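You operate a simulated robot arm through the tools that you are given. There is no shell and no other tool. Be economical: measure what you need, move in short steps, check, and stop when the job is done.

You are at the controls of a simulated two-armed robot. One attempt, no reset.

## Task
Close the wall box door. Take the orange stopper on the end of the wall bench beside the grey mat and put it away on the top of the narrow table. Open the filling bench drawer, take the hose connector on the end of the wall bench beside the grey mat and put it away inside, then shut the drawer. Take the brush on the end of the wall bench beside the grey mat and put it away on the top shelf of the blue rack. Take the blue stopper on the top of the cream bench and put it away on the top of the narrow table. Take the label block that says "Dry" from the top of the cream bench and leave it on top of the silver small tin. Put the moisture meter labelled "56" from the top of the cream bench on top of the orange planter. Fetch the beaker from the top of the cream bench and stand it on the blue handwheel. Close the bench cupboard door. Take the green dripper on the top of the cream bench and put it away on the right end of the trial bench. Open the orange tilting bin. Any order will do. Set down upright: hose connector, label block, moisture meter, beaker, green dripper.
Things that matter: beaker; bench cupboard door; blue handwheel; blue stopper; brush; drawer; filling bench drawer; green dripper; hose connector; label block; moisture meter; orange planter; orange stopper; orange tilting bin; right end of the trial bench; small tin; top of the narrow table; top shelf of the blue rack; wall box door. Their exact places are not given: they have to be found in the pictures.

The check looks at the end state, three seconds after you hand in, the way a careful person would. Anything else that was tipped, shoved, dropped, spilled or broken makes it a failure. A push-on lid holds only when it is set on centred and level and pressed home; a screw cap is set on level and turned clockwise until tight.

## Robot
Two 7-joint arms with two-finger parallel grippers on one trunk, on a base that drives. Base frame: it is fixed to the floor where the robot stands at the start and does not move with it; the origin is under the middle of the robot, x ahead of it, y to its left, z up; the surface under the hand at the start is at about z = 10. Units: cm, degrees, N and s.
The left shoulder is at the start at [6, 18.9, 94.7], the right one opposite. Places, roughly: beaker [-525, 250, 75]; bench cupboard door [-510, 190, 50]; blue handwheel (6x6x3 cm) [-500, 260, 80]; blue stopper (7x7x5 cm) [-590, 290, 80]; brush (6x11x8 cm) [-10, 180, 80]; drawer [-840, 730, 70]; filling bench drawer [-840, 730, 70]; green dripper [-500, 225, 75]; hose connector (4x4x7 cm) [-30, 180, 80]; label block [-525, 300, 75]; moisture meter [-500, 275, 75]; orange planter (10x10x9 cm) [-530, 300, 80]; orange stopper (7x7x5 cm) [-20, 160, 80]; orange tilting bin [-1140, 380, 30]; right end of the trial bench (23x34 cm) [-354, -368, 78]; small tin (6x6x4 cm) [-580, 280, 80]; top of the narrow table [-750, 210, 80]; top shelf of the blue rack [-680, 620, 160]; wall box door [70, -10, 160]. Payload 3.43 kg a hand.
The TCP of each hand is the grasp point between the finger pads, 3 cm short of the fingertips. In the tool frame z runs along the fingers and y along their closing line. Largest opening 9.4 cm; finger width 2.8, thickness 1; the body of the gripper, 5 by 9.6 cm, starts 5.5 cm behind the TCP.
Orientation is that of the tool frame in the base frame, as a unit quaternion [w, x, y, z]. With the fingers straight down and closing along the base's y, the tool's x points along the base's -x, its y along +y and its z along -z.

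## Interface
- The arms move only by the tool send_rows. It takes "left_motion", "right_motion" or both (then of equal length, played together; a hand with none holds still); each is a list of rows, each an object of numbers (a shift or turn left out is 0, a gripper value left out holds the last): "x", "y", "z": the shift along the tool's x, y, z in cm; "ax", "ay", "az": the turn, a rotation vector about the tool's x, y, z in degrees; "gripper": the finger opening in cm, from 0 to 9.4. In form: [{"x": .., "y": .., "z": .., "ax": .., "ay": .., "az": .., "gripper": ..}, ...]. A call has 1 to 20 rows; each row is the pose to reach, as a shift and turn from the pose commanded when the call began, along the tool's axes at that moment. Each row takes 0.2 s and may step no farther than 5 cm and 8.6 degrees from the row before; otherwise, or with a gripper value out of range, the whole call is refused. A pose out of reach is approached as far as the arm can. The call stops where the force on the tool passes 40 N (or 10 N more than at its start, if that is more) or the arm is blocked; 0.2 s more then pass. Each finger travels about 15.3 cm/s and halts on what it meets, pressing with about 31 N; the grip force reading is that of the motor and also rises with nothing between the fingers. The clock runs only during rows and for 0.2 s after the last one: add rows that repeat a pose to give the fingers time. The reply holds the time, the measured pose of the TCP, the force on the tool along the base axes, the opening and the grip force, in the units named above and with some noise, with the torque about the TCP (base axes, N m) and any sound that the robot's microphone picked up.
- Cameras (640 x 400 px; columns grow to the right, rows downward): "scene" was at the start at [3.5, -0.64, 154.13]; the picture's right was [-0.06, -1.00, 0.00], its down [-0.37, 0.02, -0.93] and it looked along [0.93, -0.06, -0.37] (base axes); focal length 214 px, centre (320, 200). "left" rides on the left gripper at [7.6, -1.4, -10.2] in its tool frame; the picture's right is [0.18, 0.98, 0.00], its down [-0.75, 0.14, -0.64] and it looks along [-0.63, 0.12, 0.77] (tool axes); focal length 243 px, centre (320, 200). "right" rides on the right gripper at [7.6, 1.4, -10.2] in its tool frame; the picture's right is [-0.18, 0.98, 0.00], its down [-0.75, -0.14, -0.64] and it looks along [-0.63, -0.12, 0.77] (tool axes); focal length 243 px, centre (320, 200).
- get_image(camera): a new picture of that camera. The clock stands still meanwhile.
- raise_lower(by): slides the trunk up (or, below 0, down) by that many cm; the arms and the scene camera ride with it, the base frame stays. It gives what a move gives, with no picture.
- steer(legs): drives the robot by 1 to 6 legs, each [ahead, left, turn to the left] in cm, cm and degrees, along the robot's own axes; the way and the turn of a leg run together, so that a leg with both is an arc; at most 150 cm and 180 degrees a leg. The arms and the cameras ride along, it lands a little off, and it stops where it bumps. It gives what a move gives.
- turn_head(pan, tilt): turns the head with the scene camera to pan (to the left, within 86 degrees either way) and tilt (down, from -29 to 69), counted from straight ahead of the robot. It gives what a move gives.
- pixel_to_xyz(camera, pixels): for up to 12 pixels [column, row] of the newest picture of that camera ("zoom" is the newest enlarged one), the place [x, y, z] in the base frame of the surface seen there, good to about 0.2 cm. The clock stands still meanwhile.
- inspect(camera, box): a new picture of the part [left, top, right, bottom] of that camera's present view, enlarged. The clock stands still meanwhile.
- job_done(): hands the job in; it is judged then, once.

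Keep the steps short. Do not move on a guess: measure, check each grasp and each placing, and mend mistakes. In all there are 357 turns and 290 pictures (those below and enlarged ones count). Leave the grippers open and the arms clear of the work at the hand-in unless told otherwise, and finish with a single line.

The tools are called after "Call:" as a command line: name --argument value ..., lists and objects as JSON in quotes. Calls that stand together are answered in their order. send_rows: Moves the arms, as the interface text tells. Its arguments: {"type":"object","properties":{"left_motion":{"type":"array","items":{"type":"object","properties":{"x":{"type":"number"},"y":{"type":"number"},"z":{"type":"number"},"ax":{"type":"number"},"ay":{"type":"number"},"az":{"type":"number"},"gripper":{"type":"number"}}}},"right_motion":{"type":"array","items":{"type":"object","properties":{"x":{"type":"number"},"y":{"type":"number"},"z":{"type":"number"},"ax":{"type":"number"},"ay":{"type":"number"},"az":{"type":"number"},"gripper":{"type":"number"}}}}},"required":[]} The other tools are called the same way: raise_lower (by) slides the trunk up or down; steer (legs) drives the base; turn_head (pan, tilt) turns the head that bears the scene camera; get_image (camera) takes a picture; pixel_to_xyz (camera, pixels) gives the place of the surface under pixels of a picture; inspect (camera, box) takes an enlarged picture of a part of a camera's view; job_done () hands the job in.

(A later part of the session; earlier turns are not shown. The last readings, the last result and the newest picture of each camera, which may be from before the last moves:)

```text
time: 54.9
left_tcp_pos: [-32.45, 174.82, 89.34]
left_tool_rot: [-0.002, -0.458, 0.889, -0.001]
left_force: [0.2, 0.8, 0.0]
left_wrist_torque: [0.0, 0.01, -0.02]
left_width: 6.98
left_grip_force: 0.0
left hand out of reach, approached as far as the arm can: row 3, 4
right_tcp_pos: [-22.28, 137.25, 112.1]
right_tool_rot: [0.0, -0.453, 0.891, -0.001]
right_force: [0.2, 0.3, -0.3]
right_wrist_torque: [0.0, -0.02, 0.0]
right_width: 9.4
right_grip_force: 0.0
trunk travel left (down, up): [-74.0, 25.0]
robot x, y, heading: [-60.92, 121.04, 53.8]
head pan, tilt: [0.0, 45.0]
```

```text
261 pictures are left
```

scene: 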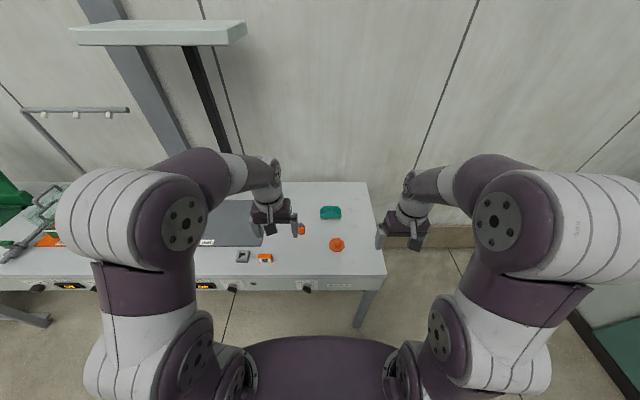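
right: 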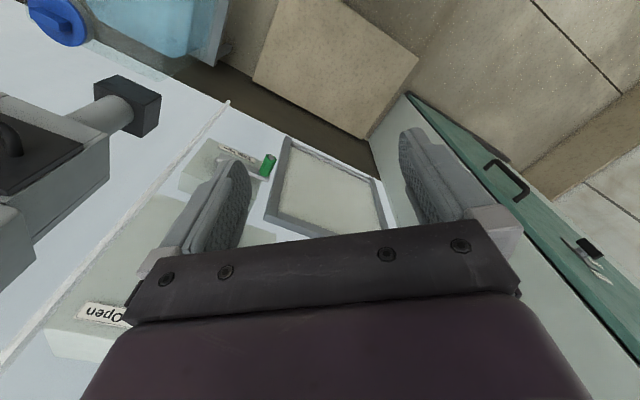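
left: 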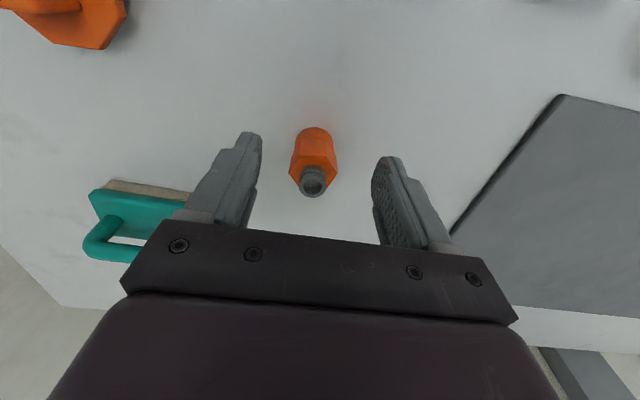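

It is centred sideways but about 2.4 cm short ahead. I'll drive the base 2.5 cm forward.

Call:
steer --legs '[[2.5, 0, 0]]'

Call:
get_image --camera "left"

```text
time: 55.7
left_tcp_pos: [-31.18, 176.63, 89.51]
left_tool_rot: [0.0, -0.458, 0.889, 0.0]
left_force: [0.5, 0.5, -0.3]
left_wrist_torque: [0.02, -0.01, -0.01]
left_width: 6.99
left_grip_force: 0.1
right_tcp_pos: [-21.03, 139.1, 112.24]
right_tool_rot: [0.001, -0.452, 0.892, 0.001]
right_force: [0.0, 0.4, 0.6]
right_wrist_torque: [0.02, -0.03, 0.0]
right_width: 9.42
right_grip_force: 0.0
trunk travel left (down, up): [-74.0, 25.0]
robot x, y, heading: [-59.46, 122.55, 54.2]
head pan, tilt: [0.0, 45.0]
```

```text
260 pictures are left
```

left: 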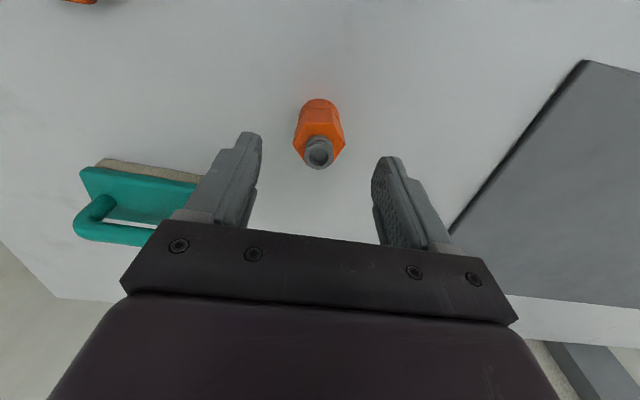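

The connector lies where the grip point will come (318,137). I'll descend 5.5 and grip.

Call:
send_rows --left_motion '[{"z": 3}, {"z": 5.5}, {"z": 5.5, "gripper": 0}, {"z": 5.5}, {"z": 5.5}, {"z": 2}, {"z": -2}, {"z": -6}]'

Call:
get_image --camera "left"

```text
time: 57.5
left_tcp_pos: [-32.05, 175.84, 94.99]
left_tool_rot: [-0.001, -0.457, 0.889, -0.001]
left_force: [0.6, 0.5, -1.0]
left_wrist_torque: [-0.02, 0.02, 0.0]
left_width: 3.44
left_grip_force: 31.4
left hand out of reach, approached as far as the arm can: row 8
right_tcp_pos: [-20.92, 139.15, 112.08]
right_tool_rot: [0.0, -0.453, 0.891, 0.0]
right_force: [-0.2, -0.4, 0.4]
right_wrist_torque: [0.02, -0.01, 0.01]
right_width: 9.4
right_grip_force: 0.1
trunk travel left (down, up): [-74.0, 25.0]
robot x, y, heading: [-59.49, 122.97, 54.1]
head pan, tilt: [0.0, 45.0]
```

```text
259 pictures are left
```

left: 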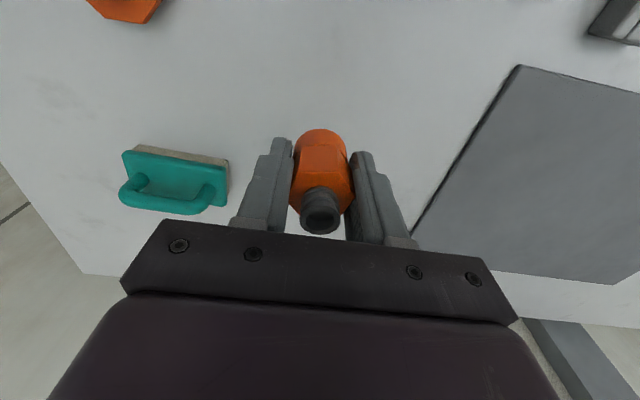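

The connector is held (3.44 cm). While I'm here I'll study the brush from this camera.

Call:
inspect --camera "left" --box '[100, 130, 240, 230]'

Call:
pixel_to_xyz --camera "left" --pixels '[[132, 156], [221, 180], [130, 195], [200, 209], [165, 207], [170, 185], [175, 157], [226, 165], [125, 153], [170, 195]]'

```text
4.00 times, centred on (170, 180) of left
```

zoom: 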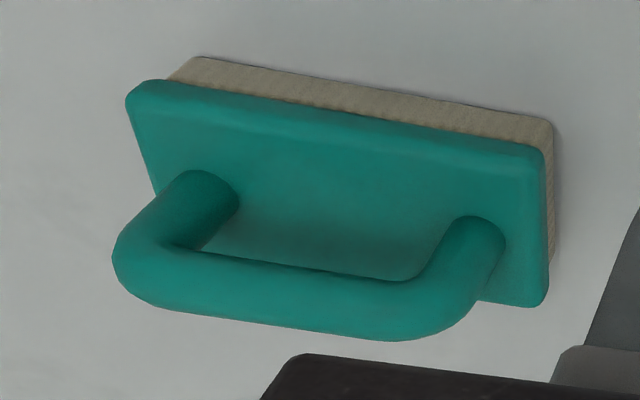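

```text
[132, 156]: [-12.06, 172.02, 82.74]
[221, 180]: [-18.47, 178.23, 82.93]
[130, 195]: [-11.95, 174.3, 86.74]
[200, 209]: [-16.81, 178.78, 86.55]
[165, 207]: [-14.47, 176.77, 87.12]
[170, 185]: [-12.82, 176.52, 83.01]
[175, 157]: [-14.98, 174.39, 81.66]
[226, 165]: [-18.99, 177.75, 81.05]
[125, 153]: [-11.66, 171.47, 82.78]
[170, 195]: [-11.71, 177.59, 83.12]
```

Brush: body top z=83, handle bar centre (-14.4,176.6,86.3) running along heading ≈136°. I'll lift, back away, and go round to the bench's right end facing 136°.

Call:
raise_lower --by 8

Call:
steer --legs '[[-27, 0, 0], [0, -75, 0], [0, 0, 82]]'

Call:
send_rows --left_motion '[{"x": 4}, {"x": 8}, {"x": 12}, {"x": 16}, {"x": 18, "z": -3}]' --right_motion '[{"ay": -8}, {"ay": -16}, {"ay": -24}, {"ay": -32}, {"ay": -40}]'

Call:
get_image --camera "scene"

```text
time: 58.6
left_tcp_pos: [-32.03, 175.86, 102.9]
left_tool_rot: [-0.002, -0.458, 0.889, -0.002]
left_force: [-0.2, -0.6, 1.0]
left_wrist_torque: [0.01, -0.01, 0.0]
left_width: 3.48
left_grip_force: 31.1
right_tcp_pos: [-20.81, 139.18, 120.05]
right_tool_rot: [-0.001, -0.453, 0.891, -0.001]
right_force: [0.6, -0.8, 0.2]
right_wrist_torque: [0.01, -0.01, 0.01]
right_width: 9.41
right_grip_force: 0.1
trunk travel left (down, up): [-82.0, 17.0]
robot x, y, heading: [-60.1, 123.15, 54.2]
head pan, tilt: [0.0, 45.0]
```

```text
time: 67.8
left_tcp_pos: [-64.72, 90.56, 102.92]
left_tool_rot: [0.0, 0.926, -0.377, 0.001]
left_force: [-0.4, -0.7, 0.3]
left_wrist_torque: [-0.01, 0.0, 0.01]
left_width: 3.4
left_grip_force: 30.9
right_tcp_pos: [-26.65, 95.93, 120.13]
right_tool_rot: [0.0, 0.925, -0.381, 0.0]
right_force: [-0.2, 0.3, 0.4]
right_wrist_torque: [0.01, -0.01, 0.01]
right_width: 9.38
right_grip_force: 0.1
trunk travel left (down, up): [-82.0, 17.0]
robot x, y, heading: [-16.19, 55.37, 135.1]
head pan, tilt: [0.0, 45.0]
```

```text
time: 69.0
left_tcp_pos: [-51.3, 78.03, 105.74]
left_tool_rot: [0.0, 0.926, -0.377, 0.0]
left_force: [-1.0, -0.6, -0.8]
left_wrist_torque: [0.01, -0.01, -0.02]
left_width: 3.36
left_grip_force: 31.7
right_tcp_pos: [-26.95, 95.72, 120.05]
right_tool_rot: [-0.103, 0.884, -0.359, -0.282]
right_force: [0.3, 0.0, -0.7]
right_wrist_torque: [-0.01, 0.01, 0.0]
right_width: 9.37
right_grip_force: 0.1
right hand out of reach, approached as far as the arm can: row 5
trunk travel left (down, up): [-82.0, 17.0]
robot x, y, heading: [-16.41, 55.21, 135.4]
head pan, tilt: [0.0, 45.0]
```

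```text
257 pictures are left
```

scene: 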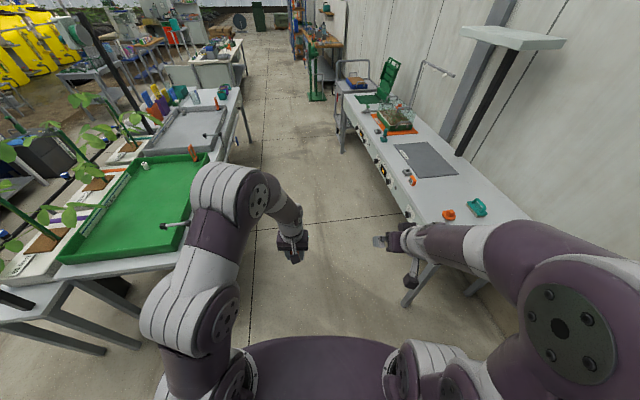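

Clear way. I'll strafe right 68 and go ahead 12 to stand off the bench end.

Call:
steer --legs '[[0, -68, 0], [12, 0, 0]]'

Call:
turn_head --pan -10 --tilt 50

Call:
get_image --camera "scene"

Call:
get_image --camera "right"

```text
time: 73.6
left_tcp_pos: [-13.22, 134.51, 105.73]
left_tool_rot: [0.0, 0.93, -0.369, 0.001]
left_force: [-0.3, -0.6, 1.5]
left_wrist_torque: [0.02, 0.02, 0.03]
left_width: 3.35
left_grip_force: 31.2
right_tcp_pos: [10.85, 152.34, 120.04]
right_tool_rot: [-0.098, 0.887, -0.35, -0.283]
right_force: [-0.3, 0.4, -0.8]
right_wrist_torque: [0.03, 0.0, 0.01]
right_width: 9.4
right_grip_force: 0.0
trunk travel left (down, up): [-82.0, 17.0]
robot x, y, heading: [22.35, 112.09, 136.3]
head pan, tilt: [0.0, 45.0]
```

```text
time: 74.3
left_tcp_pos: [-13.23, 134.46, 105.65]
left_tool_rot: [0.001, 0.929, -0.369, 0.002]
left_force: [-0.2, 0.5, -1.1]
left_wrist_torque: [-0.02, -0.01, 0.0]
left_width: 3.32
left_grip_force: 30.2
right_tcp_pos: [10.75, 152.54, 120.11]
right_tool_rot: [-0.099, 0.887, -0.351, -0.282]
right_force: [0.7, 0.3, 0.3]
right_wrist_torque: [0.02, -0.02, -0.02]
right_width: 9.42
right_grip_force: 0.1
trunk travel left (down, up): [-82.0, 17.0]
robot x, y, heading: [22.12, 112.18, 136.2]
head pan, tilt: [-10.0, 50.0]
```

```text
256 pictures are left
```

scene: 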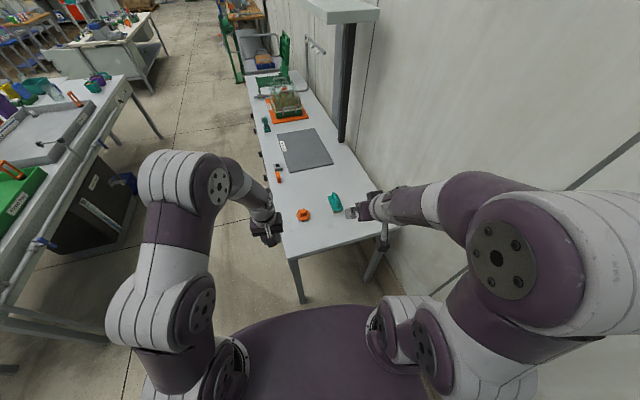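

```text
255 pictures are left
```

right: 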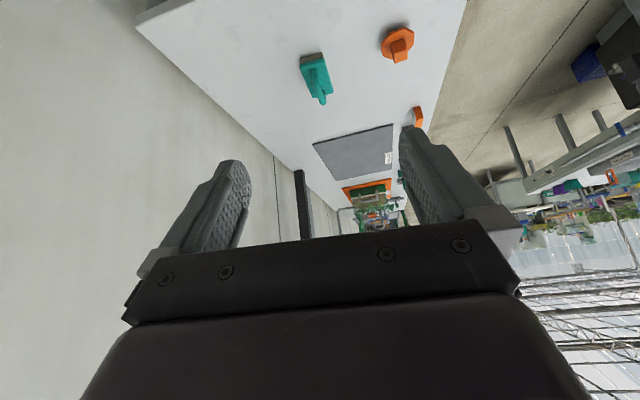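

The right hand is laterally in line with the brush (35 cm ahead, 33 below). I'll move it forward and down while pitching to 60°.

Call:
send_rows --right_motion '[{"z": 4, "x": -1.3, "ay": -4}, {"z": 8, "x": -2.6, "ay": -8}, {"z": 12, "x": -3.9, "ay": -12}, {"z": 16, "x": -5.2, "ay": -17}, {"z": 20, "x": -6.5, "ay": -21}, {"z": 23.8, "x": -7.8, "ay": -25, "gripper": 6}]'

Call:
get_image --camera "right"

```text
time: 75.7
left_tcp_pos: [-13.36, 134.63, 105.64]
left_tool_rot: [0.001, 0.93, -0.368, 0.003]
left_force: [0.6, 1.1, -0.9]
left_wrist_torque: [-0.04, 0.0, -0.03]
left_width: 3.36
left_grip_force: 31.4
right_tcp_pos: [-3.44, 166.89, 105.14]
right_tool_rot: [-0.169, 0.806, -0.319, -0.468]
right_force: [-0.4, -0.1, -0.2]
right_wrist_torque: [0.01, 0.0, -0.01]
right_width: 5.99
right_grip_force: 0.1
right hand out of reach, approached as far as the arm can: row 5, 6
trunk travel left (down, up): [-82.0, 17.0]
robot x, y, heading: [22.36, 112.35, 136.3]
head pan, tilt: [-10.0, 50.0]
```

```text
254 pictures are left
```

right: 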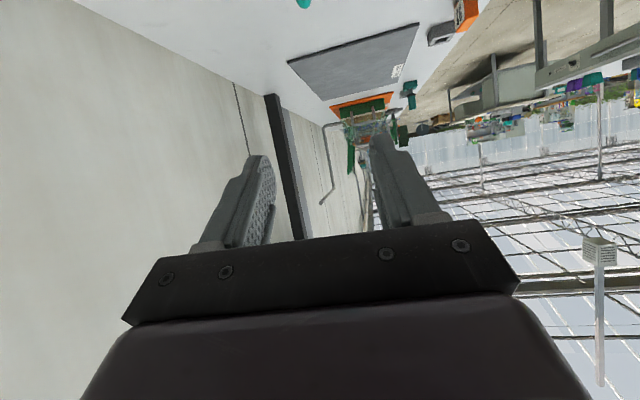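

Pitch is 60°. I'll lower the trunk 15, then go forward 14.6 over the handle.

Call:
raise_lower --by -15

Call:
send_rows --right_motion '[{"z": 4, "x": -2.3, "y": 0.2}, {"z": 8, "x": -4.6, "y": 0.4}, {"z": 11, "x": -6.35, "y": 0.6}, {"z": 12.7, "x": -7.3, "y": 0.6}]'

Call:
get_image --camera "scene"

Call:
get_image --camera "right"

```text
time: 77.5
left_tcp_pos: [-13.24, 134.45, 90.71]
left_tool_rot: [0.0, 0.93, -0.368, 0.001]
left_force: [0.4, 0.1, -0.3]
left_wrist_torque: [0.0, 0.02, -0.03]
left_width: 3.33
left_grip_force: 31.3
right_tcp_pos: [-3.2, 166.76, 90.32]
right_tool_rot: [-0.17, 0.806, -0.319, -0.469]
right_force: [-0.2, 0.3, 0.0]
right_wrist_torque: [-0.02, 0.0, -0.02]
right_width: 6.01
right_grip_force: 0.2
trunk travel left (down, up): [-67.0, 32.0]
robot x, y, heading: [22.73, 112.48, 136.4]
head pan, tilt: [-10.0, 50.0]
```

```text
time: 78.5
left_tcp_pos: [-13.29, 134.4, 90.7]
left_tool_rot: [0.0, 0.93, -0.369, 0.001]
left_force: [-0.3, 0.2, -0.2]
left_wrist_torque: [0.01, 0.0, 0.0]
left_width: 3.36
left_grip_force: 30.8
right_tcp_pos: [-14.51, 176.22, 90.11]
right_tool_rot: [-0.169, 0.807, -0.32, -0.467]
right_force: [0.1, -0.4, 0.3]
right_wrist_torque: [-0.03, 0.0, 0.01]
right_width: 5.99
right_grip_force: 0.0
trunk travel left (down, up): [-67.0, 32.0]
robot x, y, heading: [22.27, 112.34, 136.3]
head pan, tilt: [-10.0, 50.0]
```

```text
253 pictures are left
```

scene: 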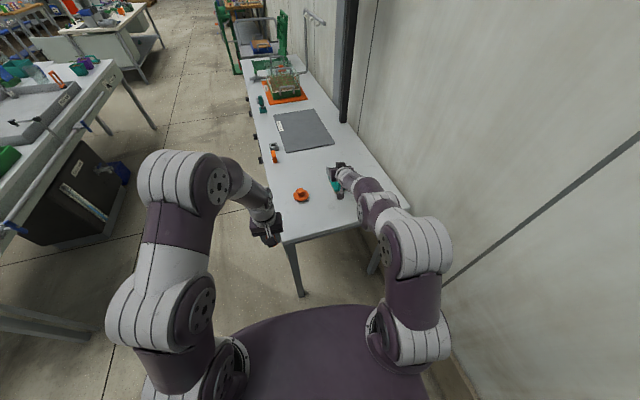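

```text
252 pictures are left
```

right: 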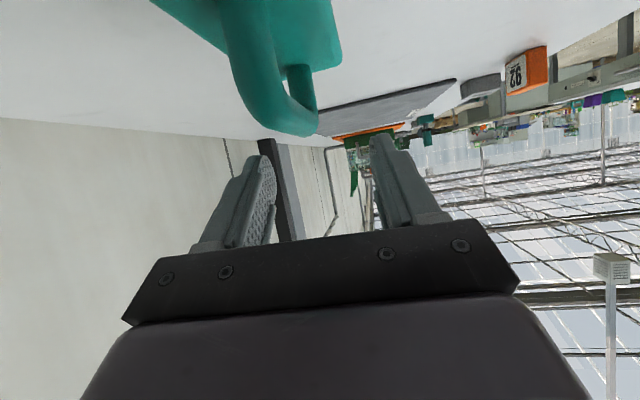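

Call:
pixel_to_xyz --camera "right" --pixels '[[245, 50], [255, 90], [275, 120], [295, 120], [305, 90]]'

```text
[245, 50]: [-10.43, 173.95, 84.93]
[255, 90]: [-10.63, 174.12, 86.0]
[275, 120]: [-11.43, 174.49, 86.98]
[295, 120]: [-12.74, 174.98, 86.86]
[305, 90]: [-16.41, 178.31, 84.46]
```

The bar's middle is 0.5 cm to my right. I'll shift, go down 3.5 and grip.

Call:
send_rows --right_motion '[{"z": 0.9, "x": 1.5, "y": -0.5}, {"z": 1.75, "x": 3.0, "y": -0.5}, {"z": 1.75, "x": 3.0, "y": -0.5, "gripper": 0}, {"z": 1.75, "x": 3.0, "y": -0.5}, {"z": 1.75, "x": 3.0, "y": -0.5}, {"z": 0, "x": 0, "y": -0.5}, {"z": -2.5, "x": -4.3, "y": -0.5}]'

Call:
get_image --camera "right"

Call:
inspect --camera "scene" --box '[270, 140, 390, 230]'

```text
time: 80.1
left_tcp_pos: [-13.1, 134.32, 90.85]
left_tool_rot: [0.0, 0.93, -0.369, 0.002]
left_force: [-0.4, 0.4, 0.3]
left_wrist_torque: [0.02, 0.0, 0.02]
left_width: 3.3
left_grip_force: 31.1
right_tcp_pos: [-13.93, 176.68, 95.25]
right_tool_rot: [-0.169, 0.806, -0.318, -0.469]
right_force: [0.1, -0.8, -1.8]
right_wrist_torque: [0.01, 0.0, 0.0]
right_width: 1.93
right_grip_force: 31.1
trunk travel left (down, up): [-67.0, 32.0]
robot x, y, heading: [22.31, 111.78, 136.3]
head pan, tilt: [-10.0, 50.0]
```

```text
251 pictures are left
```

right: 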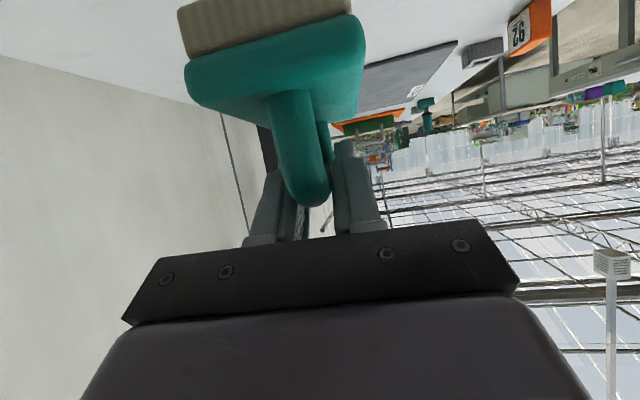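

```text
4.44 times, centred on (330, 185) of scene
```

zoom: 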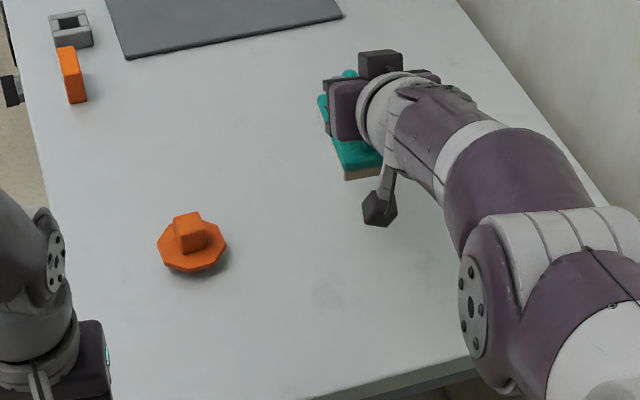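

The brush is firmly held (1.93 cm). I'll lift, retract a bit, strafe back into the aisle and look along it.

Call:
send_rows --right_motion '[{"z": -2.5, "x": -4.0}, {"z": -6.5, "x": -3.5}, {"z": -10, "x": -2.8}, {"z": -14, "x": -2}, {"z": -18, "x": -1.2}]'

Call:
raise_lower --by 12

Call:
steer --legs '[[-8, 0, 0], [0, 62, 0], [0, 0, 8.5]]'

Call:
turn_head --pan 0 --tilt 15

Call:
get_image --camera "scene"

```text
time: 81.3
left_tcp_pos: [-13.25, 134.35, 90.7]
left_tool_rot: [0.0, 0.93, -0.368, 0.001]
left_force: [0.3, 0.4, -0.6]
left_wrist_torque: [0.02, 0.01, -0.01]
left_width: 3.33
left_grip_force: 31.4
right_tcp_pos: [-3.02, 166.97, 105.61]
right_tool_rot: [-0.17, 0.807, -0.317, -0.469]
right_force: [1.0, 0.5, -0.6]
right_wrist_torque: [-0.03, -0.05, -0.04]
right_width: 1.92
right_grip_force: 30.6
trunk travel left (down, up): [-67.0, 32.0]
robot x, y, heading: [22.17, 112.33, 136.4]
head pan, tilt: [-10.0, 50.0]
```

```text
time: 82.8
left_tcp_pos: [-13.27, 134.32, 102.64]
left_tool_rot: [0.001, 0.93, -0.368, 0.001]
left_force: [0.2, 0.5, -0.2]
left_wrist_torque: [0.0, -0.01, -0.04]
left_width: 3.32
left_grip_force: 30.8
right_tcp_pos: [-3.06, 166.87, 117.43]
right_tool_rot: [-0.17, 0.806, -0.32, -0.468]
right_force: [0.2, 0.1, -0.6]
right_wrist_torque: [-0.01, -0.01, 0.01]
right_width: 1.91
right_grip_force: 31.1
trunk travel left (down, up): [-79.0, 20.0]
robot x, y, heading: [22.6, 112.11, 136.5]
head pan, tilt: [-10.0, 50.0]
```

```text
time: 87.6
left_tcp_pos: [-54.39, 77.01, 102.62]
left_tool_rot: [0.001, 0.955, -0.297, 0.002]
left_force: [-0.2, -0.8, 0.5]
left_wrist_torque: [0.0, 0.04, 0.0]
left_width: 3.32
left_grip_force: 30.4
right_tcp_pos: [-49.11, 110.81, 117.53]
right_tool_rot: [-0.134, 0.828, -0.258, -0.479]
right_force: [-0.4, -0.1, -0.3]
right_wrist_torque: [-0.01, -0.02, -0.01]
right_width: 1.92
right_grip_force: 31.3
trunk travel left (down, up): [-79.0, 20.0]
robot x, y, heading: [-16.1, 60.84, 144.8]
head pan, tilt: [-10.0, 50.0]
```

```text
time: 88.6
left_tcp_pos: [-54.43, 76.95, 102.72]
left_tool_rot: [0.0, 0.955, -0.297, 0.002]
left_force: [0.6, 0.4, -0.1]
left_wrist_torque: [0.02, 0.04, -0.02]
left_width: 3.29
left_grip_force: 30.7
right_tcp_pos: [-49.02, 110.8, 117.61]
right_tool_rot: [-0.133, 0.829, -0.257, -0.479]
right_force: [0.5, -1.4, -1.2]
right_wrist_torque: [0.02, -0.02, 0.02]
right_width: 1.93
right_grip_force: 30.7
trunk travel left (down, up): [-79.0, 20.0]
robot x, y, heading: [-16.08, 60.51, 144.8]
head pan, tilt: [0.0, 15.0]
```

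```text
249 pictures are left
```

scene: 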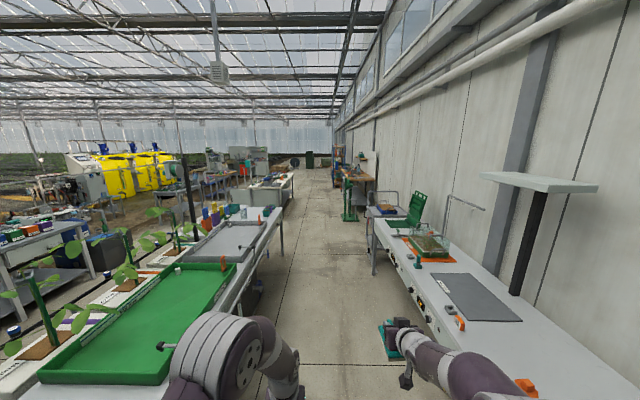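

Call:
inspect --camera "scene" --box '[180, 130, 440, 290]'

Call:
pixel_to_xyz --camera "scene" --pixels '[[282, 210], [290, 178], [248, 178], [350, 218], [372, 265], [330, 165], [338, 180], [312, 160], [375, 180], [295, 260], [400, 210], [350, 170]]'

```text
2.46 times, centred on (310, 210) of scene
```

zoom: 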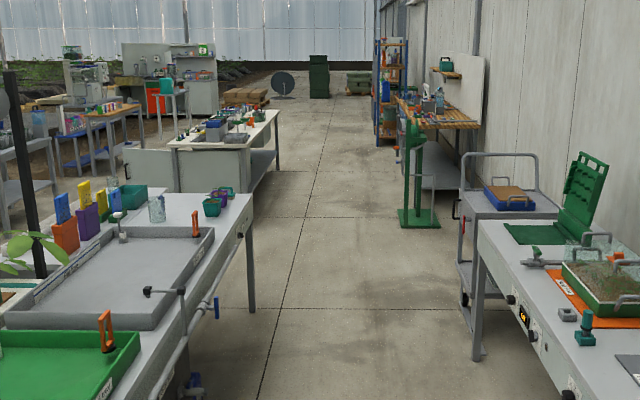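

```text
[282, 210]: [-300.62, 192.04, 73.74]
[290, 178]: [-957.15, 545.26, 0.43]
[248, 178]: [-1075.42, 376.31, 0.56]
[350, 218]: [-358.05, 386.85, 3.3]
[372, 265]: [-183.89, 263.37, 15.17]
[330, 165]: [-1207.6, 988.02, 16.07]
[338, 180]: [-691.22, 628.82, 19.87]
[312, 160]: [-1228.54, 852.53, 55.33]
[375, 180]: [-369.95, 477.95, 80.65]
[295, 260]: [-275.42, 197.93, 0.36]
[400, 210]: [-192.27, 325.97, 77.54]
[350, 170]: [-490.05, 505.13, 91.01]
```

The aisle is clear along its middle. I'll drive 750 cm along heading 144.8, towards the blue rack.

Call:
steer --legs '[[150, 0, 0], [150, 0, 0], [150, 0, 0], [150, 0, 0], [130, 0, 0]]'

Call:
turn_head --pan -45 --tilt 10

Call:
get_image --camera "scene"

```text
time: 123.8
left_tcp_pos: [-656.28, 512.99, 102.71]
left_tool_rot: [0.0, 0.951, -0.31, 0.001]
left_force: [-0.2, -0.4, -0.9]
left_wrist_torque: [-0.02, 0.01, -0.01]
left_width: 3.31
left_grip_force: 31.0
right_tcp_pos: [-650.01, 546.47, 117.58]
right_tool_rot: [-0.14, 0.825, -0.269, -0.477]
right_force: [0.1, 0.7, -1.4]
right_wrist_torque: [0.02, 0.02, -0.02]
right_width: 1.92
right_grip_force: 31.1
trunk travel left (down, up): [-79.0, 20.0]
robot x, y, heading: [-618.61, 495.2, 143.4]
head pan, tilt: [0.0, 15.0]
```

```text
time: 125.0
left_tcp_pos: [-656.19, 512.95, 102.66]
left_tool_rot: [0.0, 0.951, -0.31, 0.001]
left_force: [-0.1, 0.4, 0.0]
left_wrist_torque: [-0.01, 0.0, 0.0]
left_width: 3.31
left_grip_force: 31.3
right_tcp_pos: [-650.02, 546.59, 117.56]
right_tool_rot: [-0.141, 0.825, -0.269, -0.477]
right_force: [-0.3, -0.2, -1.4]
right_wrist_torque: [0.0, -0.03, 0.0]
right_width: 1.91
right_grip_force: 31.4
trunk travel left (down, up): [-79.0, 20.0]
robot x, y, heading: [-618.42, 495.3, 143.6]
head pan, tilt: [-45.0, 10.0]
```

```text
247 pictures are left
```

scene: 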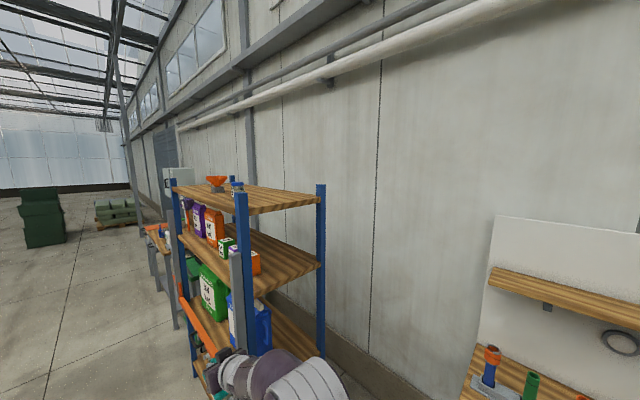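

Call:
pixel_to_xyz --camera "scene" --pixels '[[242, 195], [238, 205], [322, 190], [280, 198], [250, 200], [175, 187], [215, 185], [236, 187], [300, 195], [235, 180], [172, 182], [270, 205]]'

Call:
inspect --camera "scene" --box '[150, 150, 350, 275]'

```text
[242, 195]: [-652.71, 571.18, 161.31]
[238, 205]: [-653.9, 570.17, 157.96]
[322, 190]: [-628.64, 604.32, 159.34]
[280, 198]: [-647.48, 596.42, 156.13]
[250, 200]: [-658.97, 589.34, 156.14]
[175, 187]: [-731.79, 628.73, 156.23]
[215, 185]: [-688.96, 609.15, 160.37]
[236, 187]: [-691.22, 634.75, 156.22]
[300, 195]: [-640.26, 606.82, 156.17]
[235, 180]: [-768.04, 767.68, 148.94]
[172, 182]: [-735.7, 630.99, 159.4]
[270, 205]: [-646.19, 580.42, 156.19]
```

```text
3.20 times, centred on (250, 212) of scene
```

zoom: 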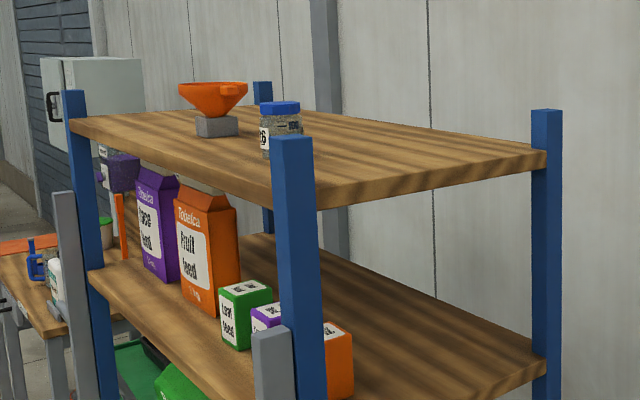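

The top shelf surface is at z=156.2 and its near end is free behind a jar. I'll measure the jar and the potting bench beside it.

Call:
pixel_to_xyz --camera "zoom" --pixels '[[272, 130], [295, 128], [280, 105], [535, 160], [310, 205], [350, 150], [430, 140]]'

Call:
turn_head --pan -60 --tilt 45

Call:
get_image --camera "scene"

```text
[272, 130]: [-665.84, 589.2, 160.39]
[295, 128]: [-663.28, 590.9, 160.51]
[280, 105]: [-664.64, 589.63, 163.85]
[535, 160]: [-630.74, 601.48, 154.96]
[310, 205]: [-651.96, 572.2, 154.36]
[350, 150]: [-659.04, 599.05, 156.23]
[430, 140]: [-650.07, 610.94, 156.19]
```

```text
time: 126.0
left_tcp_pos: [-656.25, 513.03, 102.72]
left_tool_rot: [0.001, 0.951, -0.31, 0.001]
left_force: [-0.6, 0.5, 0.2]
left_wrist_torque: [0.01, 0.01, -0.03]
left_width: 3.29
left_grip_force: 30.6
right_tcp_pos: [-650.03, 546.5, 117.39]
right_tool_rot: [-0.14, 0.825, -0.269, -0.477]
right_force: [-0.8, -0.1, -1.4]
right_wrist_torque: [0.01, -0.01, 0.01]
right_width: 1.91
right_grip_force: 30.6
trunk travel left (down, up): [-79.0, 20.0]
robot x, y, heading: [-618.33, 495.13, 143.3]
head pan, tilt: [-60.0, 45.0]
```

```text
245 pictures are left
```

scene: 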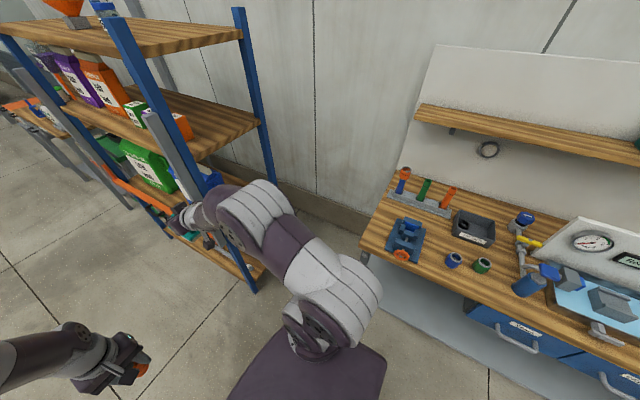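

The gap at the rack's end is narrow, but the front of the shelf left of the funnel looks free. I'll drive past, keeping clear, turn to face the rack front and look.

Call:
steer --legs '[[0, 35, 0], [150, 0, 0], [15, 0, 0], [0, 0, -88.5]]'

Call:
raise_lower --by 20

Call:
turn_head --pan 0 --tilt 20

Call:
get_image --camera "scene"

```text
time: 140.0
left_tcp_pos: [-752.19, 605.81, 102.64]
left_tool_rot: [-0.001, -0.453, 0.891, -0.001]
left_force: [0.6, 0.4, 0.0]
left_wrist_torque: [-0.01, -0.01, -0.01]
left_width: 3.33
left_grip_force: 31.0
right_tcp_pos: [-718.76, 599.53, 117.51]
right_tool_rot: [0.437, -0.392, 0.774, 0.238]
right_force: [0.3, -0.1, -1.3]
right_wrist_torque: [-0.04, -0.01, -0.01]
right_width: 1.95
right_grip_force: 31.4
trunk travel left (down, up): [-79.0, 20.0]
robot x, y, heading: [-769.83, 567.85, 53.3]
head pan, tilt: [-60.0, 45.0]
```

```text
time: 142.2
left_tcp_pos: [-752.35, 605.8, 122.68]
left_tool_rot: [-0.002, -0.453, 0.892, -0.001]
left_force: [0.0, 0.0, -1.0]
left_wrist_torque: [-0.01, -0.01, -0.02]
left_width: 3.31
left_grip_force: 31.1
right_tcp_pos: [-718.72, 599.63, 137.44]
right_tool_rot: [0.437, -0.392, 0.774, 0.238]
right_force: [-0.6, 0.6, -0.1]
right_wrist_torque: [0.0, 0.0, -0.03]
right_width: 1.94
right_grip_force: 32.0
trunk travel left (down, up): [-99.0, 0.0]
robot x, y, heading: [-769.98, 567.9, 53.2]
head pan, tilt: [-60.0, 45.0]
```

```text
time: 143.5
left_tcp_pos: [-752.37, 605.8, 122.69]
left_tool_rot: [-0.001, -0.452, 0.892, -0.001]
left_force: [-0.6, 0.4, -0.7]
left_wrist_torque: [0.02, -0.02, 0.04]
left_width: 3.29
left_grip_force: 31.0
right_tcp_pos: [-718.72, 599.53, 137.64]
right_tool_rot: [0.436, -0.393, 0.774, 0.238]
right_force: [0.7, 0.1, 0.1]
right_wrist_torque: [0.03, -0.02, -0.01]
right_width: 1.93
right_grip_force: 30.6
trunk travel left (down, up): [-99.0, 0.0]
robot x, y, heading: [-770.13, 567.89, 53.0]
head pan, tilt: [0.0, 20.0]
```

```text
244 pictures are left
```

scene: 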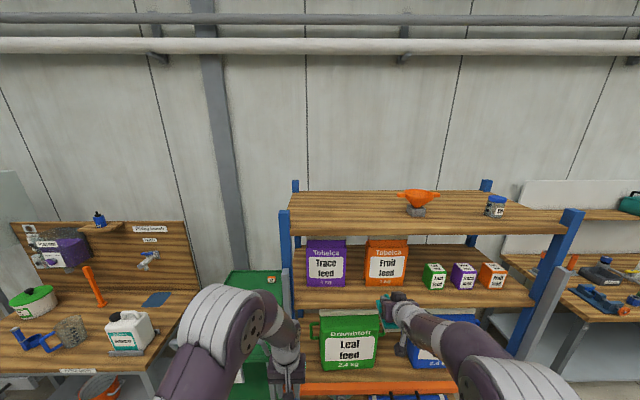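

The left half of the top shelf is free (around (340,210)). I'll measure it.

Call:
pixel_to_xyz --camera "scene" --pixels '[[340, 210], [350, 221], [400, 222], [300, 224], [415, 210], [405, 198], [345, 200], [284, 225], [390, 315]]'

```text
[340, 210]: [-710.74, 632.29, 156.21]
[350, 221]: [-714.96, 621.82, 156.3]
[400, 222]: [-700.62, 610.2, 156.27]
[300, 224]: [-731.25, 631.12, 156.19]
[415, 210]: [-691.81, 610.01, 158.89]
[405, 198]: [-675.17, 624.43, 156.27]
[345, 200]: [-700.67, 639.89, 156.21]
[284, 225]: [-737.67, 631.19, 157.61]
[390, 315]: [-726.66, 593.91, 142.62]
```

Shelf z=156.2. The brush bottom is 7 cm below the TCP, so I first raise the right hand to z≈166.

Call:
send_rows --right_motion '[{"z": -2.3, "x": -4}, {"z": -4.6, "x": -8}, {"z": -6.9, "x": -12}, {"z": -9.2, "x": -16, "y": 2}, {"z": -11.5, "x": -20, "y": 4}, {"z": -14.3, "x": -24.7, "y": 4}]'

Call:
get_image --camera "scene"

```text
refused: row 4 steps farther than a row can; nothing moved
```

```text
243 pictures are left
```

scene: 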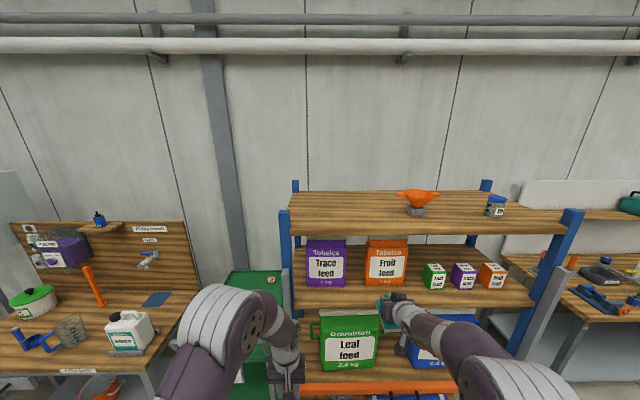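

Call:
send_rows --right_motion '[{"z": -2, "x": -3.5, "y": 0.6}, {"z": -4, "x": -7, "y": 1.2}, {"z": -6, "x": -10.5, "y": 1.8}, {"z": -8, "x": -14, "y": 2.4}, {"z": -10, "x": -17.5, "y": 3}, {"z": -12, "x": -21, "y": 3.5}, {"z": -14.3, "x": -24.7, "y": 4}]'

Call:
get_image --camera "scene"

```text
time: 145.1
left_tcp_pos: [-752.26, 605.89, 122.67]
left_tool_rot: [-0.002, -0.452, 0.892, -0.001]
left_force: [1.0, -0.2, 0.0]
left_wrist_torque: [0.01, 0.02, 0.03]
left_width: 3.31
left_grip_force: 31.0
right_tcp_pos: [-720.93, 601.47, 166.14]
right_tool_rot: [0.436, -0.392, 0.775, 0.237]
right_force: [-0.2, -0.3, -0.8]
right_wrist_torque: [-0.02, 0.03, 0.01]
right_width: 1.89
right_grip_force: 30.9
trunk travel left (down, up): [-99.0, 0.0]
robot x, y, heading: [-770.2, 567.65, 53.2]
head pan, tilt: [0.0, 20.0]
```

```text
242 pictures are left
```

scene: 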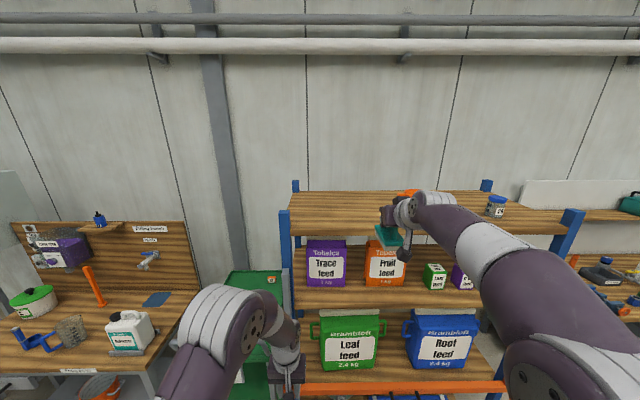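

At z=166. I'll extend the arm 12 forward, then drive the base the rest.

Call:
send_rows --right_motion '[{"z": 3.5, "x": -2}, {"z": 7, "x": -4}, {"z": 10.4, "x": -6}]'

Call:
steer --legs '[[15, 0, 0]]'

Call:
get_image --camera "scene"

Call:
get_image --camera "right"

```text
time: 145.9
left_tcp_pos: [-752.25, 605.96, 122.71]
left_tool_rot: [-0.003, -0.453, 0.892, -0.002]
left_force: [0.2, 0.2, -1.0]
left_wrist_torque: [-0.02, 0.0, 0.03]
left_width: 3.32
left_grip_force: 30.7
right_tcp_pos: [-714.16, 611.79, 165.98]
right_tool_rot: [0.435, -0.392, 0.775, 0.237]
right_force: [0.6, 0.2, -1.1]
right_wrist_torque: [0.02, 0.02, 0.0]
right_width: 1.93
right_grip_force: 30.8
trunk travel left (down, up): [-99.0, 0.0]
robot x, y, heading: [-769.95, 567.89, 53.1]
head pan, tilt: [0.0, 20.0]
```

```text
time: 147.3
left_tcp_pos: [-743.39, 618.0, 122.73]
left_tool_rot: [-0.001, -0.453, 0.891, 0.0]
left_force: [-0.7, -0.2, 0.4]
left_wrist_torque: [0.0, -0.01, 0.0]
left_width: 3.3
left_grip_force: 31.0
right_tcp_pos: [-705.3, 623.66, 166.32]
right_tool_rot: [0.438, -0.393, 0.772, 0.239]
right_force: [-0.1, -1.4, -0.7]
right_wrist_torque: [0.0, -0.02, -0.01]
right_width: 1.93
right_grip_force: 31.5
trunk travel left (down, up): [-99.0, 0.0]
robot x, y, heading: [-760.84, 580.33, 53.7]
head pan, tilt: [0.0, 20.0]
```

```text
241 pictures are left
```

scene: 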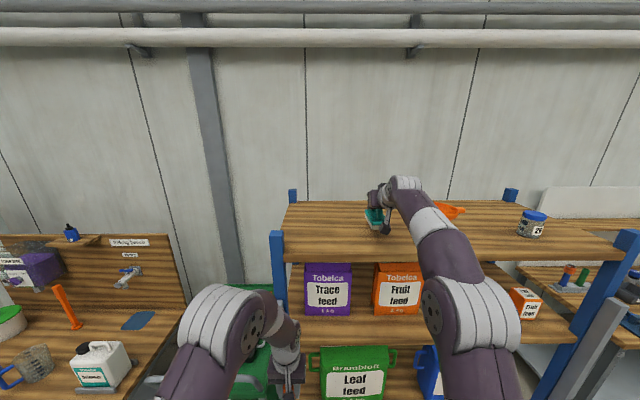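

```text
240 pictures are left
```

right: 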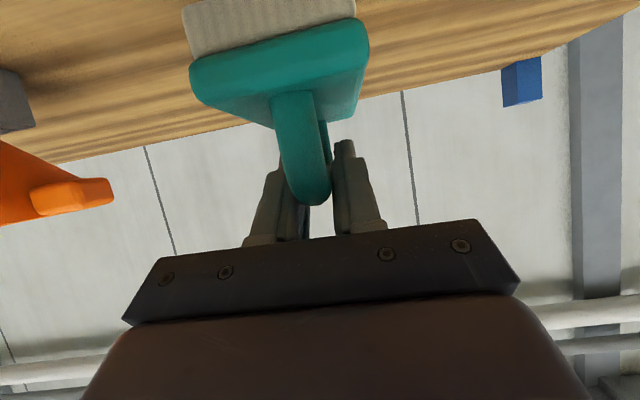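

The brush is over the shelf, clear of the funnel. I'll lower in small steps to contact.

Call:
send_rows --right_motion '[{"z": 0.8, "x": 1.4}, {"z": 1.2, "x": 2.1}, {"z": 1.35, "x": 2.35}, {"z": 1.5, "x": 2.6}]'

Call:
inspect --camera "scene" --box '[330, 170, 480, 270]'

```text
time: 148.3
left_tcp_pos: [-743.14, 618.16, 122.8]
left_tool_rot: [-0.001, -0.453, 0.891, 0.0]
left_force: [0.3, -0.4, -0.2]
left_wrist_torque: [-0.01, -0.01, 0.01]
left_width: 3.3
left_grip_force: 31.4
right_tcp_pos: [-705.16, 623.94, 163.07]
right_tool_rot: [0.436, -0.394, 0.773, 0.239]
right_force: [0.2, 0.3, -0.5]
right_wrist_torque: [-0.01, 0.01, 0.02]
right_width: 1.88
right_grip_force: 30.9
trunk travel left (down, up): [-99.0, 0.0]
robot x, y, heading: [-761.02, 580.11, 53.4]
head pan, tilt: [0.0, 20.0]
```

```text
4.00 times, centred on (405, 220) of scene
```

zoom: 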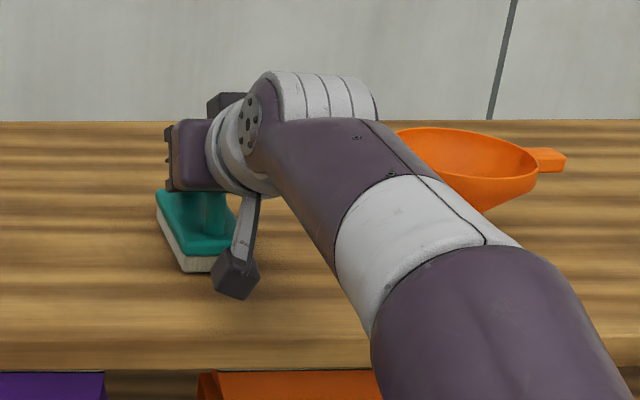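

No contact yet; a little lower.

Call:
send_rows --right_motion '[{"z": 0.1, "x": 0.2}, {"z": 0.2, "x": 0.35}, {"z": 0.25, "x": 0.43}]'

```text
time: 149.1
left_tcp_pos: [-743.25, 618.06, 122.62]
left_tool_rot: [-0.002, -0.453, 0.892, 0.0]
left_force: [-0.5, -0.4, -0.1]
left_wrist_torque: [0.01, -0.01, 0.0]
left_width: 3.31
left_grip_force: 31.2
right_tcp_pos: [-705.24, 623.89, 162.81]
right_tool_rot: [0.438, -0.392, 0.772, 0.239]
right_force: [2.5, 1.9, 5.6]
right_wrist_torque: [0.47, -0.22, -0.08]
right_width: 1.9
right_grip_force: 31.0
trunk travel left (down, up): [-99.0, 0.0]
robot x, y, heading: [-760.85, 580.37, 53.6]
head pan, tilt: [0.0, 20.0]
```

Contact (5.6 N). Open and back away along the fingers.

Call:
send_rows --right_motion '[{"gripper": 5}, {}, {}, {"z": -2.5}, {"z": -6}, {"z": -10}]'

Call:
inspect --camera "scene" --box '[330, 170, 480, 270]'

Call:
get_image --camera "right"

```text
time: 150.5
left_tcp_pos: [-743.33, 618.03, 122.65]
left_tool_rot: [-0.001, -0.454, 0.891, 0.001]
left_force: [0.3, -0.1, -0.8]
left_wrist_torque: [-0.02, -0.02, -0.04]
left_width: 3.33
left_grip_force: 30.8
right_tcp_pos: [-710.5, 616.5, 167.69]
right_tool_rot: [0.438, -0.392, 0.773, 0.239]
right_force: [0.4, -0.5, 0.0]
right_wrist_torque: [0.01, -0.01, 0.01]
right_width: 4.99
right_grip_force: 0.2
trunk travel left (down, up): [-99.0, 0.0]
robot x, y, heading: [-760.57, 580.34, 53.4]
head pan, tilt: [0.0, 20.0]
```

```text
4.00 times, centred on (405, 220) of scene
```

zoom: 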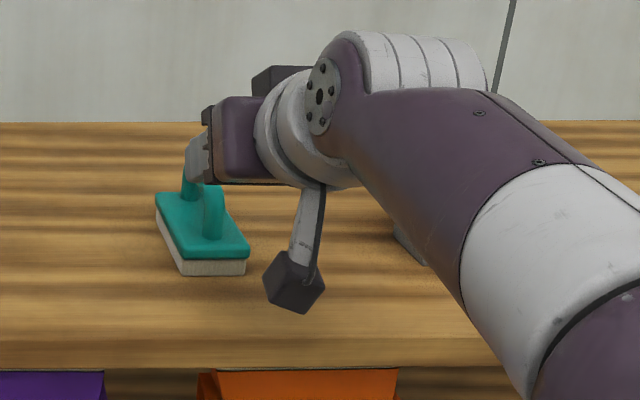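

```text
237 pictures are left
```

right: 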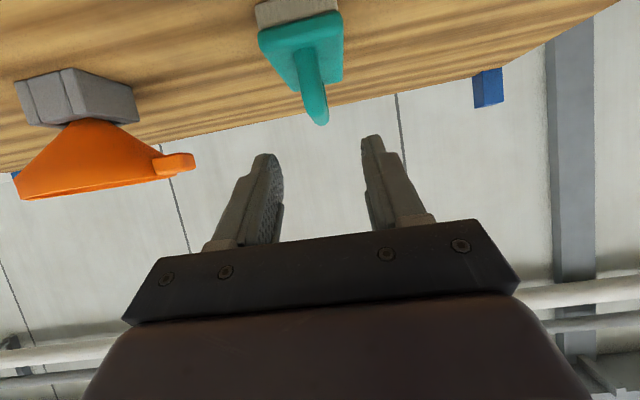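

The brush stands on the top shelf. Now I back off and look towards the filling bench, to the left.

Call:
steer --legs '[[-35, 0, 0]]'

Call:
turn_head --pan 45 --tilt 25

Call:
get_image --camera "scene"

```text
time: 152.7
left_tcp_pos: [-764.04, 590.01, 122.68]
left_tool_rot: [-0.002, -0.452, 0.892, -0.001]
left_force: [-0.3, 0.0, -0.6]
left_wrist_torque: [0.02, 0.0, -0.02]
left_width: 3.29
left_grip_force: 30.6
right_tcp_pos: [-731.05, 588.52, 167.67]
right_tool_rot: [0.436, -0.393, 0.774, 0.238]
right_force: [0.2, 0.0, -0.3]
right_wrist_torque: [0.01, -0.02, 0.01]
right_width: 5.02
right_grip_force: 0.0
trunk travel left (down, up): [-99.0, 0.0]
robot x, y, heading: [-781.84, 551.67, 53.1]
head pan, tilt: [0.0, 20.0]
```

```text
time: 153.9
left_tcp_pos: [-764.22, 589.96, 122.65]
left_tool_rot: [-0.001, -0.452, 0.892, -0.001]
left_force: [0.2, 0.4, -0.6]
left_wrist_torque: [-0.01, -0.01, -0.04]
left_width: 3.31
left_grip_force: 31.3
right_tcp_pos: [-731.15, 588.44, 167.58]
right_tool_rot: [0.436, -0.392, 0.775, 0.237]
right_force: [-0.1, 0.1, -1.0]
right_wrist_torque: [0.01, -0.04, 0.02]
right_width: 5.0
right_grip_force: 0.0
trunk travel left (down, up): [-99.0, 0.0]
robot x, y, heading: [-782.01, 551.96, 53.2]
head pan, tilt: [45.0, 25.0]
```

```text
236 pictures are left
```

scene: 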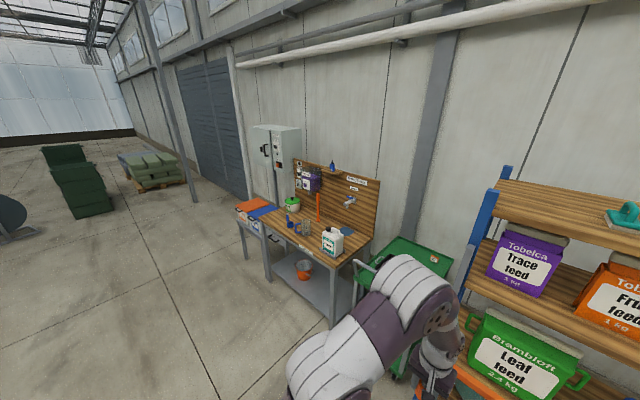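

Call:
inspect --camera "scene" --box '[220, 140, 400, 340]'

Call:
pixel_to_xyz --camera "scene" --pixels '[[275, 238], [330, 268], [300, 248], [265, 228], [250, 235], [335, 320], [240, 215], [365, 255], [400, 265]]'

```text
2.00 times, centred on (310, 240) of scene
```

zoom: 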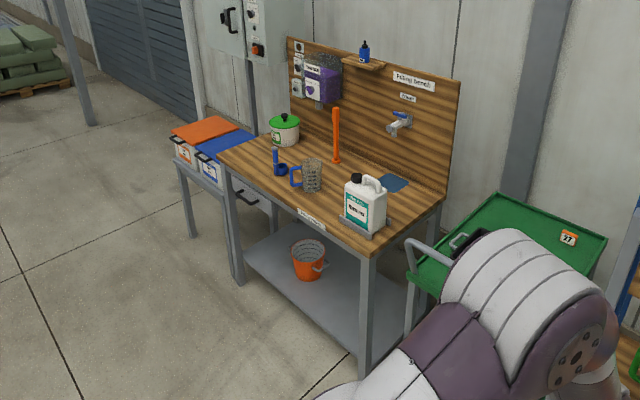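

```text
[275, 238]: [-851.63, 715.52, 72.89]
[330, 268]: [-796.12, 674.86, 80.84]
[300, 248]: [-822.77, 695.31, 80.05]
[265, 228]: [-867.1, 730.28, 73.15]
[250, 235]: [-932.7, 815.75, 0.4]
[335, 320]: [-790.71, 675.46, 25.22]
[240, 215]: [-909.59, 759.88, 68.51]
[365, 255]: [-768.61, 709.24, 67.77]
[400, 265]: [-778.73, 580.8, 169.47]
```

That is the filling bench (its sign says so), with the drawer near (-852,715,73). I'll drive in front of it.

Call:
steer --legs '[[0, 140, 1.3], [0, 12, 0]]'

Call:
raise_lower --by -40

Call:
turn_head --pan 0 --tilt 35

Call:
get_image --camera "scene"

```text
time: 161.6
left_tcp_pos: [-887.35, 677.93, 122.68]
left_tool_rot: [-0.002, -0.465, 0.885, 0.0]
left_force: [1.2, -0.2, -1.0]
left_wrist_torque: [0.01, 0.01, -0.02]
left_width: 3.32
left_grip_force: 30.7
right_tcp_pos: [-854.22, 677.41, 167.67]
right_tool_rot: [0.432, -0.405, 0.767, 0.246]
right_force: [-0.7, -0.7, -0.2]
right_wrist_torque: [-0.01, 0.01, 0.04]
right_width: 5.01
right_grip_force: 0.0
trunk travel left (down, up): [-99.0, 0.0]
robot x, y, heading: [-903.68, 639.76, 55.4]
head pan, tilt: [45.0, 25.0]
```

```text
time: 165.4
left_tcp_pos: [-887.57, 678.19, 82.73]
left_tool_rot: [-0.002, -0.466, 0.885, 0.0]
left_force: [0.8, 0.5, -0.5]
left_wrist_torque: [-0.02, -0.02, 0.02]
left_width: 3.29
left_grip_force: 31.7
right_tcp_pos: [-854.38, 677.69, 127.65]
right_tool_rot: [0.433, -0.404, 0.768, 0.244]
right_force: [-0.6, 0.4, 0.5]
right_wrist_torque: [-0.03, 0.0, 0.01]
right_width: 5.0
right_grip_force: 0.0
trunk travel left (down, up): [-59.0, 40.0]
robot x, y, heading: [-904.01, 639.81, 55.1]
head pan, tilt: [45.0, 25.0]
```

```text
time: 166.6
left_tcp_pos: [-887.52, 678.11, 82.66]
left_tool_rot: [-0.001, -0.465, 0.885, 0.0]
left_force: [1.5, 0.0, -0.7]
left_wrist_torque: [0.01, 0.01, -0.01]
left_width: 3.31
left_grip_force: 31.0
right_tcp_pos: [-854.53, 677.61, 127.65]
right_tool_rot: [0.433, -0.404, 0.768, 0.244]
right_force: [0.2, -0.8, 0.3]
right_wrist_torque: [-0.01, -0.01, 0.0]
right_width: 4.99
right_grip_force: 0.1
trunk travel left (down, up): [-59.0, 40.0]
robot x, y, heading: [-904.11, 639.91, 54.9]
head pan, tilt: [0.0, 35.0]
```

```text
234 pictures are left
```

scene: 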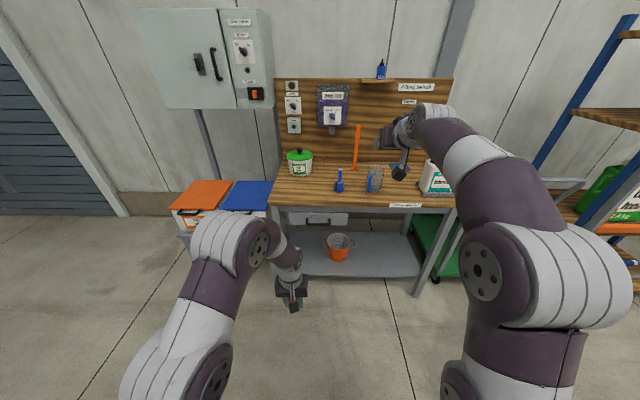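

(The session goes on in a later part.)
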